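You operate a simulated robot arm through the tools that you are given. There is no shell and no other tool. Be economical: measure what you need, move in short steps, check, and stop when the job is done.

You are at the controls of a simulated robot arm. One attempt, no reset.

Task
Take the press die with the yellow post and put it in the purple crate.

The check looks at the end state, three seconds after you hand in, the way a careful person would. Anything else that was tipped, shoved, dropped, spilled or broken makes it a failure.

Robot
A 7-joint arm with a two-finger parallel gripper, fixed in place. Base frame: the origin is at the foot of the arm, x ahead of it, y to its left, z up; the work surface is at about z = 0. Units: m, rad, N and s.
With the tool pointing down near the work surface it reaches from about 0.22 to 0.58 m from the base axis. Its first joint turns from -1.152 to 1.152 rad. Payload 2.5 kg.
The TCP is the grasp point between the finger pads, 0.023 m short of the fingertips. In the tool frame z runs along the fingers and y along their closing line. The gripper opens to 0.094 m. The fingers are 0.038 m wide and 0.01 m thick; the gripper's body (0.054 by 0.096 m) begins 0.039 m behind the TCP.
Orientation is that of the tool frame in the base frame, as a unit quaternion [w, x, y, z]. With the fingers straight down and closing along the base's y, the tool's x points along the base's -x, its y along +y and its z along -z.

Tools
- The arm moves only by the tool drive_tool. Its argument "plan" is a list of rows, each a list of 5 numbers: the closure, from 0 (fully open) to 1 (shut), then the shift along the base's x, y, z in m, then the turn about the base's z in rad. In form: [[jaw, dx, dy, dz, spin], ...]. A call has 1 to 10 rows; each row shifts and turns the commanded pose from where the row before left it. Rows are played at 5 a second. More than 0.05 m and 0.15 rad between two rows, or a gripper value outside its range, and nothing of the call is played. Where a pose cannot be reached the arm comes as near as it can. A force on the tool above 40 N (or 10 N above the force at the start of the call, whichever is more), or a blocked arm, ends the call early, and 0.2 s more pass. The fingers move at their own pace (about 0.108 m/s each) and stop on an object; they squeeze with about 28 N. The grip force told is the motor's: it shows also when the fingers shut on nothing. Time passes only in rows, and 0.2 s behind the last, so rows that do not move let the fingers close. The reply holds the time, the measured pose of the TCP, the force on the tool along the base axes, the opening and the grip force, in the units named above and with some noise, and new pictures: "show" is both (left out), scene, wrist or none.
- Cameras (640 x 400 px; columns grow to the right, rows downward): "scene" is fixed at [0.1348, -0.4469, 0.5228]; the picture's right is [0.57, -0.82, 0.00], its down [-0.59, -0.41, -0.70] and it looks along [0.57, 0.40, -0.72] (base axes); focal length 214 px, centre (320, 200). "wrist" rides on the gripper at [0.086, 0.016, -0.075] in the tool frame; the picture's right is [-0.18, 0.98, 0.00], its down [-0.58, -0.11, -0.81] and it looks along [-0.79, -0.15, 0.59] (tool axes); focal length 243 px, centre (320, 200). There is no depth. A picture from a camera that has moved, and an enlarged one, comes with that camera's place and axes in the base frame and with its lens. The place of the scene camera against the robot may be out by one fixed shift of up to 0.018 m in any direction.
- close_up(camera, box): a new picture of the part [left, top, right, bottom] of that camera's present view, enlarged. No time passes.
- sign_off(): hands the job in; it is judged then, once.

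Go step by step. Nothing tells you positions but the pictures and the camera data: compare them with the known pose of the tool, close in by small moves and look again before you grip or let go. The budget is 90 turns and 170 pictures, counting those below and the enlarged ones. Unless the task says otherwise, let go and move clear before handing in, and close with one line.

The tools are called after ">>>" as name(argument=value, ...) on one line, values as JSON. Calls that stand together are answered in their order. drive_tool: Moves the arm, as the interface text tells. Its arguments: {"type":"object","properties":{"plan":{"type":"array","items":{"type":"array","items":{"type":"number"}}},"show":{"type":"string","enum":["both","scene","wrist","none"]}},"required":["plan"]} The other tools are called the same way: close_up (camera, box) takes an enlarged picture of a part of a camera's view; sign_off () hands the job in.

At the start:

```text
time: 0.0
position: [0.3374, -0.0775, 0.3573]
ee_rot: [-0.001, 0.0, 1.0, 0.001]
force: [-0.1, 0.3, -0.1]
gripper_width: 0.0941
grip_force: 0.0
```

scene: 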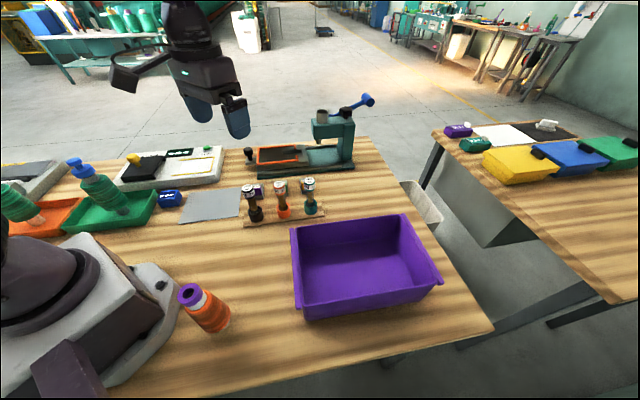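
wrist: 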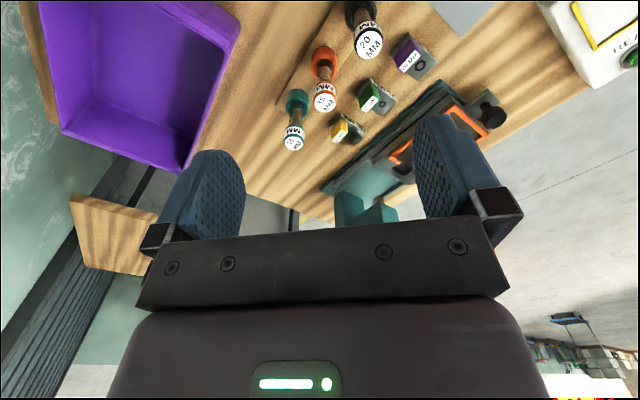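

I see a purple crate, a rack of three punches, and behind them three small blocks (purple, green, yellow) near a press. I'll look closer at them to find the die with the yellow post.

>>> close_up(camera="wrist", box=[260, 0, 520, 170])

>>> close_up(camera="scene", box=[220, 90, 380, 240])

```text
2.35 times, centred on (390, 85) of wrist
camera zoom: at [0.2506, -0.0611, 0.4312], right [0.18, 0.98, 0.0], down [0.58, -0.11, 0.81], along [0.79, -0.15, -0.59], focal length 571 px, centre (155, 471)
```

zoom: 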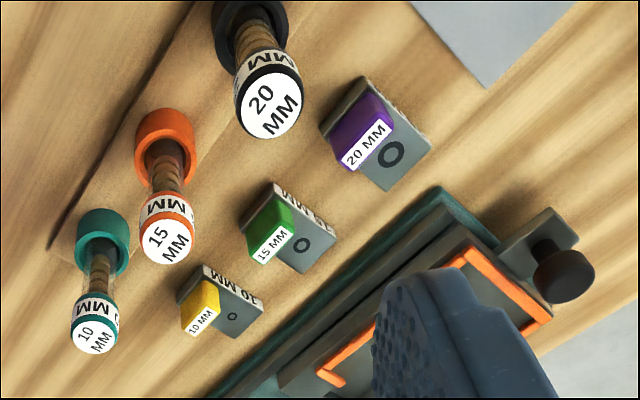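

```text
2.67 times, centred on (300, 165) of scene
camera zoom: at [0.1348, -0.4469, 0.5228], right [0.57, -0.82, 0.0], down [-0.59, -0.41, -0.7], along [0.57, 0.4, -0.72], focal length 572 px, centre (373, 293)
```

zoom: 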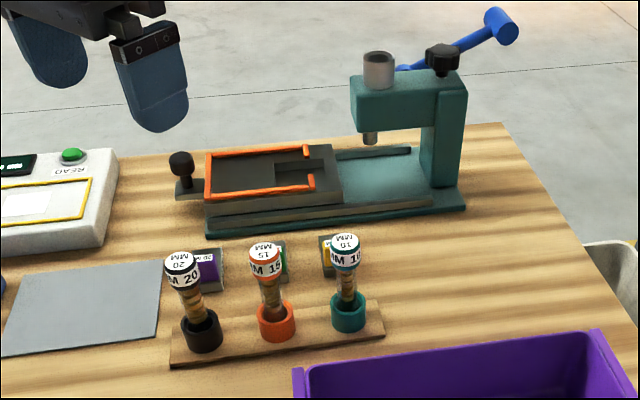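

The yellow-post die (10 MM) sits at about (0.56, -0.065), the green one next to it, with tall punches in front and the press behind. I'll turn the tool by -45° and come nearer for a better look.

>>> drive_tool(plan=[[0, 0.024, 0.013, -0.023, -0.131], [0, 0.024, 0.013, -0.023, -0.131], [0, 0.024, 0.013, -0.023, -0.131], [0, 0.024, 0.013, -0.023, -0.131], [0, 0.024, 0.013, -0.023, -0.131], [0, 0.024, 0.013, -0.023, -0.131], [0, 0, 0, 0, 0]])

```text
time: 1.6
position: [0.4814, 0.0014, 0.219]
ee_rot: [0.0, 0.383, 0.924, 0.0]
force: [-0.3, 0.4, 0.0]
gripper_width: 0.0944
grip_force: 0.2
camera wrist: at [0.4323, 0.0738, 0.2926], right [0.83, 0.56, 0.0], down [0.33, -0.49, 0.81], along [0.45, -0.67, -0.59], focal length 243 px, centre (320, 200)
```

scene: 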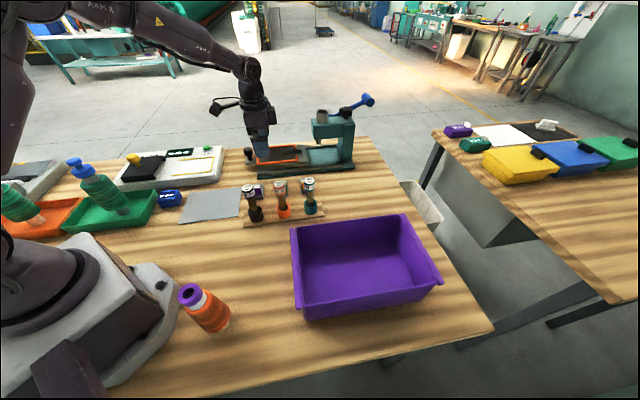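
wrist: 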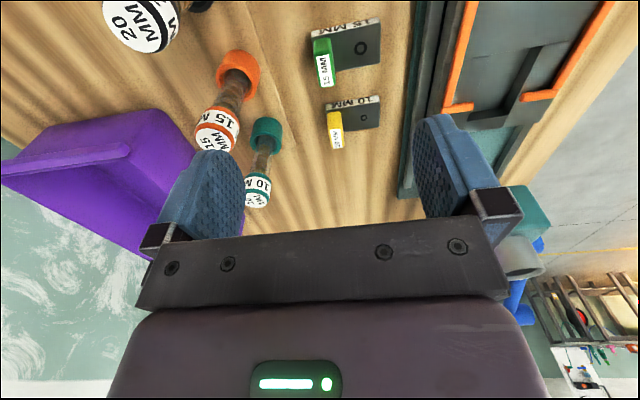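

>>> close_up(camera="wrist", box=[290, 0, 430, 175])

```text
2.29 times, centred on (360, 88) of wrist
camera zoom: at [0.4323, 0.0738, 0.2926], right [0.83, 0.56, 0.0], down [0.33, -0.49, 0.81], along [0.45, -0.67, -0.59], focal length 555 px, centre (229, 457)
```

zoom: 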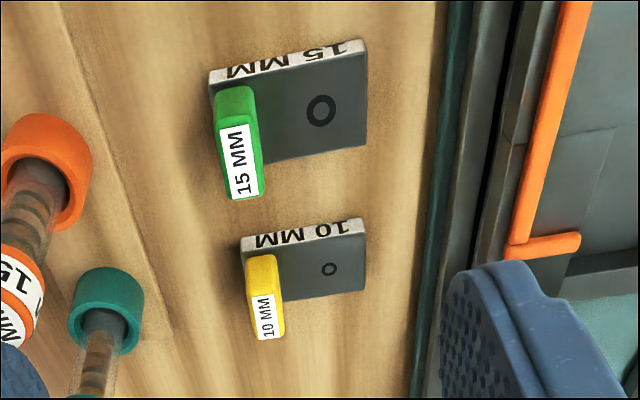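

>>> close_up(camera="scene", box=[285, 165, 335, 200])

>>> close_up(camera="wrist", box=[310, 85, 400, 155])

```text
11.43 times, centred on (310, 182) of scene
camera zoom: at [0.1348, -0.4469, 0.5228], right [0.57, -0.82, 0.0], down [-0.59, -0.41, -0.7], along [0.57, 0.4, -0.72], focal length 2451 px, centre (434, 400)
```

zoom: 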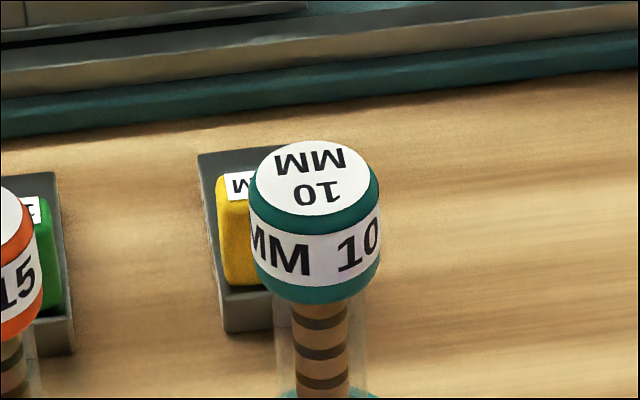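

```text
5.71 times, centred on (355, 120) of wrist
camera zoom: at [0.4323, 0.0738, 0.2926], right [0.83, 0.56, 0.0], down [0.33, -0.49, 0.81], along [0.45, -0.67, -0.59], focal length 1386 px, centre (120, 657)
```

zoom: 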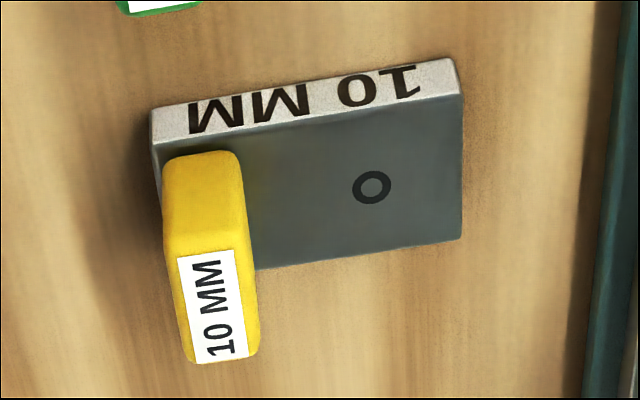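

The die is a slab about 66×36×15 mm lying at 45°, with its post (about 16 mm thick, top near z 0.049) centred at about (0.562, -0.083). My closing line already crosses the post's thin side, so I'll move over it and come partway down.

>>> drive_tool(plan=[[0.2, 0.02, -0.021, 0, 0], [0.45, 0.02, -0.021, 0, 0], [0.45, 0.02, -0.021, 0, 0], [0.45, 0.0206, -0.0214, 0, 0], [0.45, 0, 0, -0.04, 0], [0.45, 0, 0, -0.04, 0], [0.45, 0, 0, -0.02, 0], [0.45, 0, 0, 0, 0]])

```text
time: 3.4
position: [0.5613, -0.0824, 0.1197]
ee_rot: [-0.001, 0.383, 0.924, 0.0]
force: [0.6, -0.2, 0.1]
gripper_width: 0.0518
grip_force: 0.1
camera wrist: at [0.5118, -0.01, 0.1936], right [0.83, 0.56, 0.0], down [0.33, -0.49, 0.81], along [0.46, -0.67, -0.59], focal length 243 px, centre (320, 200)
```

scene: 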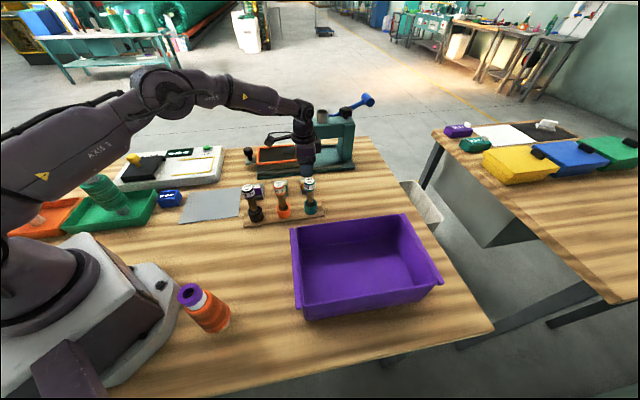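
wrist: 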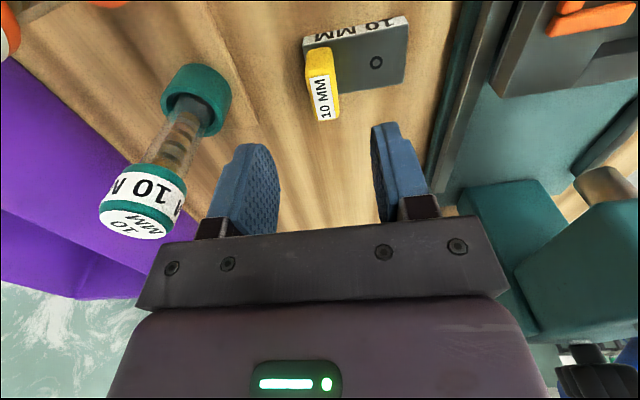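

The post top again works out to (0.562, -0.082), right under the TCP. I'll lower to z ≈ 0.042 with the fingers still open.

>>> drive_tool(plan=[[0.45, 0, 0, -0.03, 0], [0.45, 0, 0, -0.025, 0], [0.45, 0, 0, -0.013, 0], [0.45, 0, 0, -0.01, 0], [0.45, 0, 0, 0, 0]])

```text
time: 4.6
position: [0.5619, -0.0841, 0.0419]
ee_rot: [0.0, 0.382, 0.924, 0.0]
force: [-0.2, -0.1, 0.6]
gripper_width: 0.0517
grip_force: 0.1
camera wrist: at [0.5117, -0.0115, 0.1164], right [0.83, 0.56, 0.0], down [0.33, -0.49, 0.81], along [0.46, -0.67, -0.59], focal length 243 px, centre (320, 200)
```

scene: 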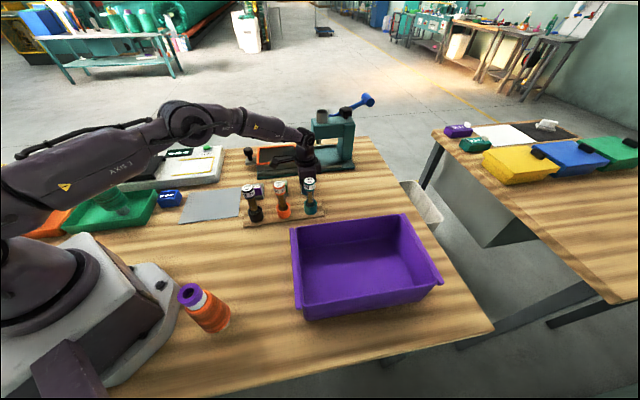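
wrist: 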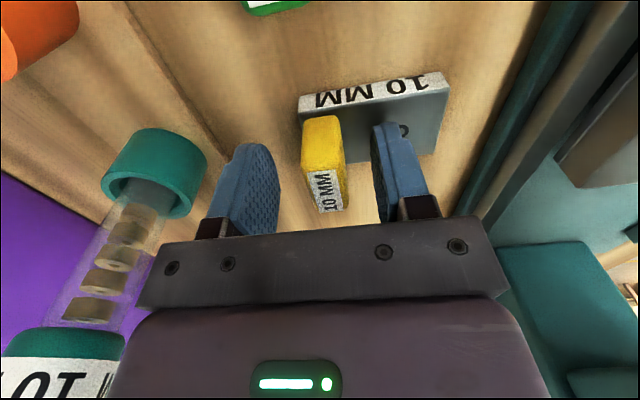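

The post stands between the pads, centred to within a few millimetres. Closing.

>>> drive_tool(plan=[[1, 0, 0, 0, 0], [1, 0, 0, 0, 0], [1, 0, 0, 0, 0]], show="wrist")

```text
time: 5.4
position: [0.5604, -0.0832, 0.0423]
ee_rot: [0.0, 0.383, 0.924, 0.0]
force: [-0.1, 0.3, 0.7]
gripper_width: 0.0177
grip_force: 27.7
camera wrist: at [0.5116, -0.0115, 0.1165], right [0.83, 0.56, 0.0], down [0.33, -0.49, 0.81], along [0.46, -0.67, -0.59], focal length 243 px, centre (320, 200)
```

wrist: 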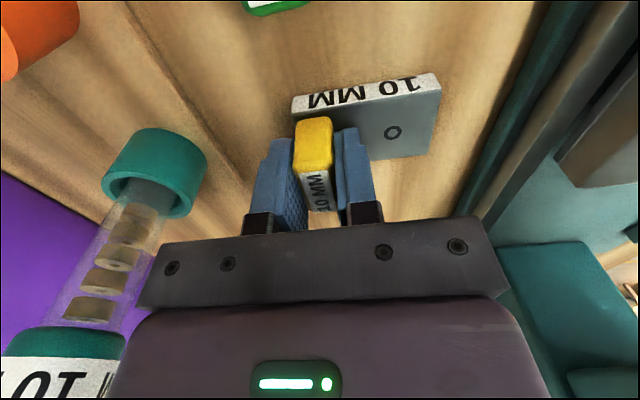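

The post is held, with an opening of 17.7 mm. I'll lift straight up, well above the punches, and check the grip.

>>> drive_tool(plan=[[1, 0, 0, 0.01, 0], [1, 0, 0, 0.025, 0], [1, 0, 0, 0.035, 0], [1, 0, 0, 0.035, 0], [1, 0, 0, 0.035, 0], [1, 0, 0, 0.035, 0], [1, 0, 0, 0.025, 0], [1, 0, 0, 0, 0]])

```text
time: 7.2
position: [0.5622, -0.0835, 0.2433]
ee_rot: [0.0, 0.382, 0.924, 0.0]
force: [0.2, 0.5, -2.7]
gripper_width: 0.018
grip_force: 28.3
camera wrist: at [0.5126, -0.011, 0.3165], right [0.83, 0.56, 0.0], down [0.33, -0.49, 0.81], along [0.45, -0.67, -0.59], focal length 243 px, centre (320, 200)
```

scene: 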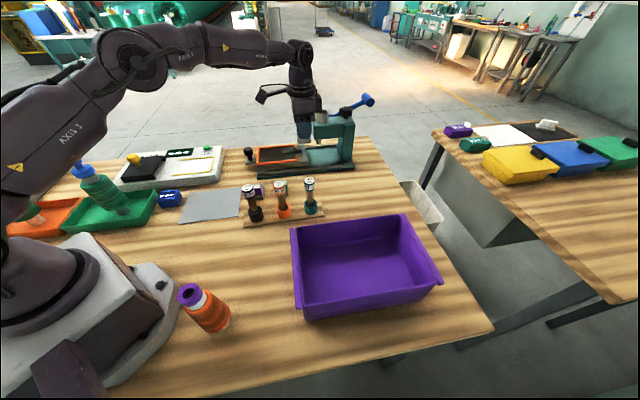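
wrist: 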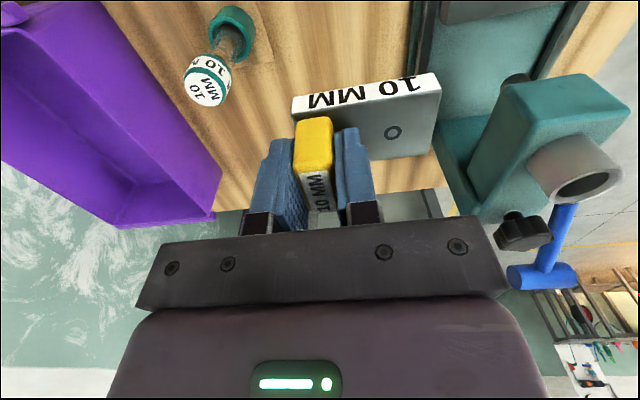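

The die came up level and firm. Now I'll look at the crate to measure it.

>>> close_up(camera="scene", box=[270, 190, 470, 340])

```text
2.67 times, centred on (370, 265) of scene
camera zoom: at [0.1348, -0.4469, 0.5228], right [0.57, -0.82, 0.0], down [-0.59, -0.41, -0.7], along [0.57, 0.4, -0.72], focal length 572 px, centre (187, 27)
```

zoom: 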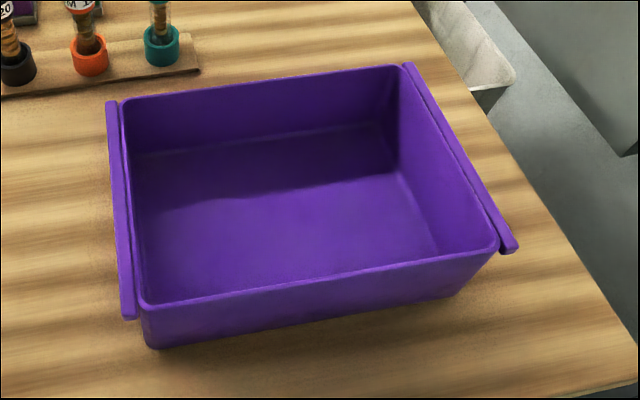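

The crate floor is centred at about (0.39, -0.38), rim around z 0.08–0.1, its short side lined up with my closing line. I'll carry the die over at this height, putting the TCP near (0.375, -0.398) so the slab is centred.

>>> drive_tool(plan=[[1, -0.01, -0.0175, 0, 0], [1, -0.0208, -0.035, 0, 0], [1, -0.0208, -0.035, 0, 0], [1, -0.0208, -0.035, 0, 0], [1, -0.0208, -0.035, 0, 0], [1, -0.0208, -0.035, 0, 0], [1, -0.0208, -0.035, 0, 0], [1, -0.0208, -0.035, 0, 0], [1, -0.0208, -0.035, 0, 0], [1, -0.0106, -0.0175, 0, 0]])

```text
time: 9.4
position: [0.3725, -0.3979, 0.2419]
ee_rot: [0.0, 0.383, 0.924, 0.0]
force: [-0.2, -0.1, -2.6]
gripper_width: 0.0178
grip_force: 27.8
camera wrist: at [0.3232, -0.3255, 0.3155], right [0.82, 0.57, 0.0], down [0.33, -0.49, 0.81], along [0.46, -0.66, -0.59], focal length 243 px, centre (320, 200)
```

scene: 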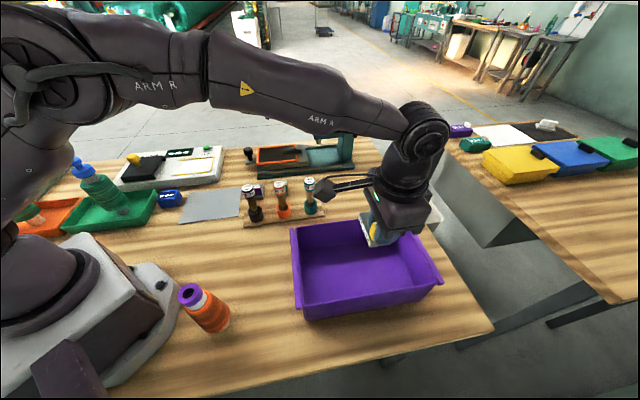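
wrist: 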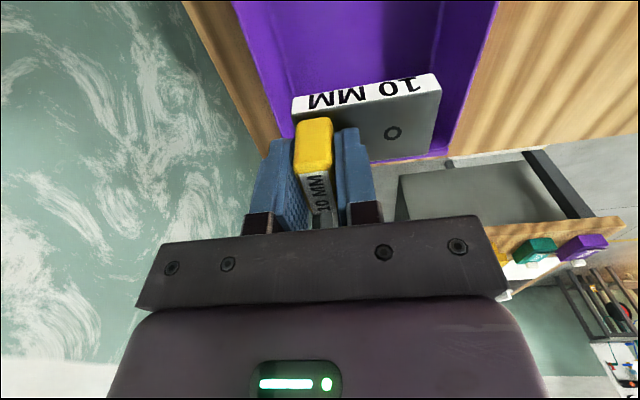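

>>> close_up(camera="wrist", box=[220, 0, 520, 180])

```text
2.13 times, centred on (370, 90) of wrist
camera zoom: at [0.3232, -0.3255, 0.3155], right [0.82, 0.57, 0.0], down [0.33, -0.49, 0.81], along [0.46, -0.66, -0.59], focal length 518 px, centre (213, 435)
```

zoom: 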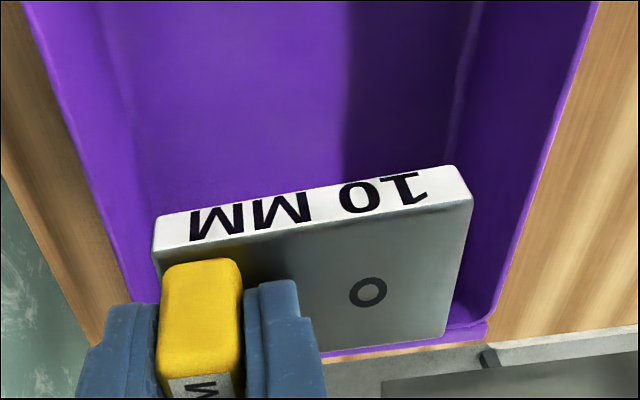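

The wrist view puts the crate's inner floor centre about 13 mm further along (+x,+y) from the slab centre. I'll correct by (+0.009, +0.009) and lower into the crate.

>>> drive_tool(plan=[[1, 0.009, 0.009, 0, 0], [1, 0, 0, -0.03, 0], [1, 0, 0, -0.035, 0], [1, 0, 0, -0.035, 0], [1, 0, 0, -0.035, 0], [1, 0, 0, -0.025, 0], [1, 0, 0, -0.015, 0], [1, 0, 0, 0, 0]])

```text
time: 11.2
position: [0.384, -0.3893, 0.0667]
ee_rot: [0.0, 0.382, 0.924, 0.0]
force: [1.0, -0.1, -2.1]
gripper_width: 0.0179
grip_force: 27.7
camera wrist: at [0.3335, -0.3165, 0.1396], right [0.83, 0.56, 0.0], down [0.33, -0.49, 0.81], along [0.46, -0.67, -0.59], focal length 243 px, centre (320, 200)
```

scene: 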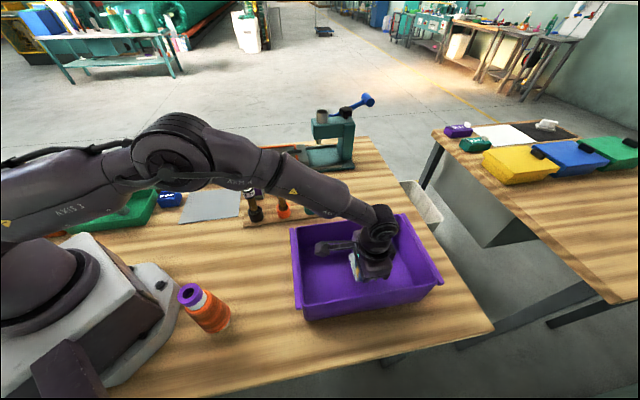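
wrist: 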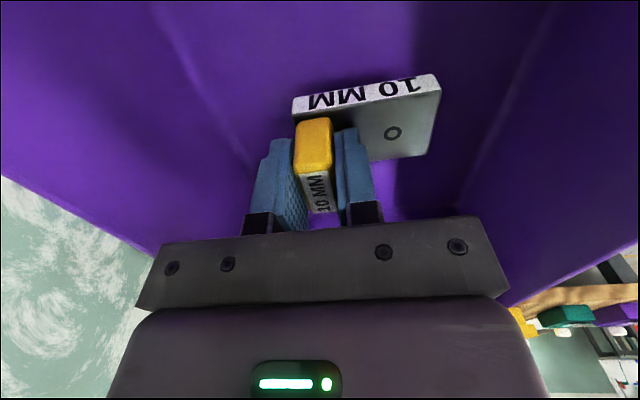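

The die is inside the crate, clear of the walls and some 20 mm above the floor. I'll lower in small steps until the force shows contact.

>>> drive_tool(plan=[[1, 0, 0, -0.006, 0], [1, 0, 0, -0.005, 0], [1, 0, 0, -0.003, 0], [1, 0, 0, 0, 0]], show="none")

```text
time: 12.2
position: [0.3831, -0.3887, 0.052]
ee_rot: [0.0, 0.382, 0.924, 0.0]
force: [0.6, 1.4, -1.7]
gripper_width: 0.0177
grip_force: 27.9
```

>>> drive_tool(plan=[[1, 0, 0, -0.002, 0], [1, 0, 0, -0.002, 0], [1, 0, 0, 0, 0]], show="wrist")

```text
time: 13.0
position: [0.3834, -0.3901, 0.0484]
ee_rot: [0.0, 0.383, 0.924, 0.001]
force: [0.1, 0.3, -1.6]
gripper_width: 0.0179
grip_force: 28.2
camera wrist: at [0.334, -0.3177, 0.1218], right [0.83, 0.56, 0.0], down [0.33, -0.49, 0.81], along [0.46, -0.67, -0.59], focal length 243 px, centre (320, 200)
```

wrist: 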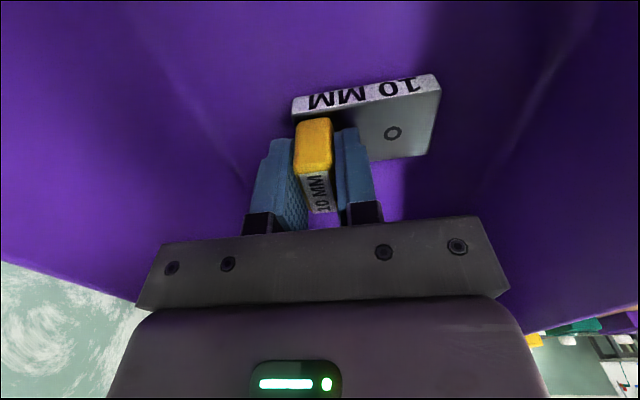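

No contact yet (force still about -1.6 N), so the floor is slightly lower. Two more millimetre-size steps.

>>> drive_tool(plan=[[1, 0, 0, -0.0015, 0], [1, 0, 0, -0.0015, 0], [1, 0, 0, 0, 0]], show="none")

```text
time: 13.8
position: [0.3839, -0.39, 0.0471]
ee_rot: [0.001, 0.383, 0.924, -0.001]
force: [-5.1, 3.4, 16.2]
gripper_width: 0.0177
grip_force: 27.7
```

The die is resting on the floor. I'll ease off a millimetre and a bit, open partway, and rise clear.

>>> drive_tool(plan=[[1, 0, 0, 0.0015, 0], [0.45, 0, 0, 0, 0], [0.45, 0, 0, 0, 0], [0.45, 0, 0, 0, 0]], show="wrist")

```text
time: 14.8
position: [0.3844, -0.388, 0.0444]
ee_rot: [0.0, 0.383, 0.924, 0.0]
force: [0.5, -0.3, -0.2]
gripper_width: 0.0517
grip_force: 0.1
camera wrist: at [0.3344, -0.317, 0.12], right [0.83, 0.56, 0.0], down [0.33, -0.49, 0.81], along [0.46, -0.67, -0.59], focal length 243 px, centre (320, 200)
```

wrist: 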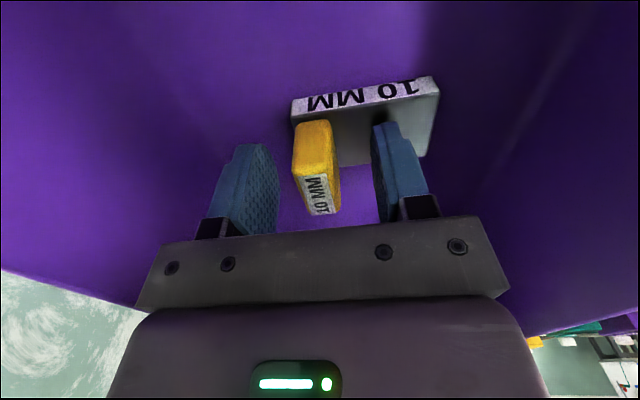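

Released, with the die sitting upright on the crate floor. Now I'll rise straight up and look.

>>> drive_tool(plan=[[0.45, 0, 0, 0.02, 0], [0.45, 0, 0, 0.04, 0], [0.45, 0, 0, 0.045, 0], [0.45, 0, 0, 0.045, 0], [0.45, 0, 0, 0.045, 0], [0.45, 0, 0, 0.03, 0], [0.45, 0, 0, 0, 0]])

```text
time: 16.4
position: [0.3855, -0.3911, 0.271]
ee_rot: [0.0, 0.382, 0.924, 0.001]
force: [-1.3, -0.1, -0.7]
gripper_width: 0.0515
grip_force: 0.0
camera wrist: at [0.3357, -0.3177, 0.3456], right [0.83, 0.56, 0.0], down [0.33, -0.49, 0.81], along [0.45, -0.67, -0.59], focal length 243 px, centre (320, 200)
```

scene: 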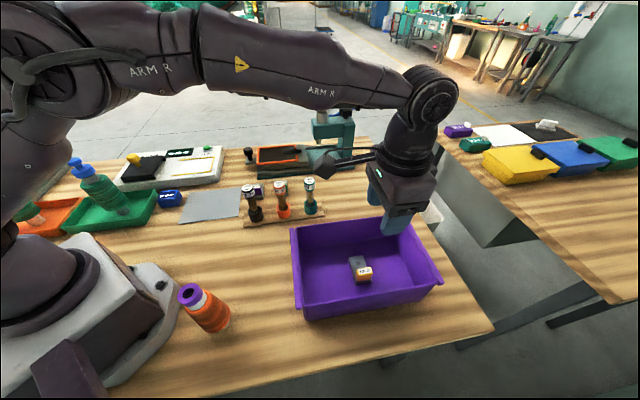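
wrist: 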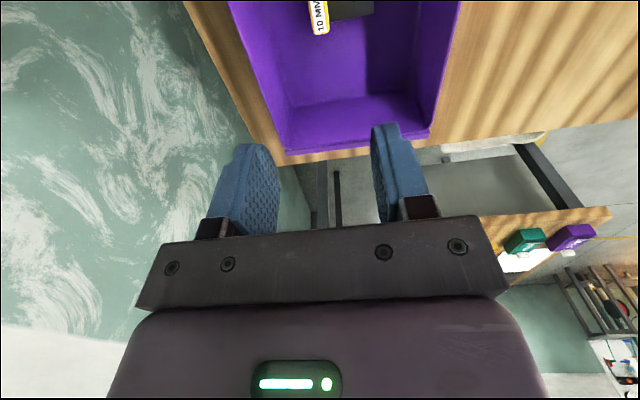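

The die with the yellow post lies upright in the purple crate, everything else is where it was, and the arm is clear. Handing in.

>>> sign_off()

```text
The job is handed in.
```

The press die with the yellow post is upright on the floor of the purple crate. The arm has let go and moved clear, and nothing else looked disturbed in the last pictures.
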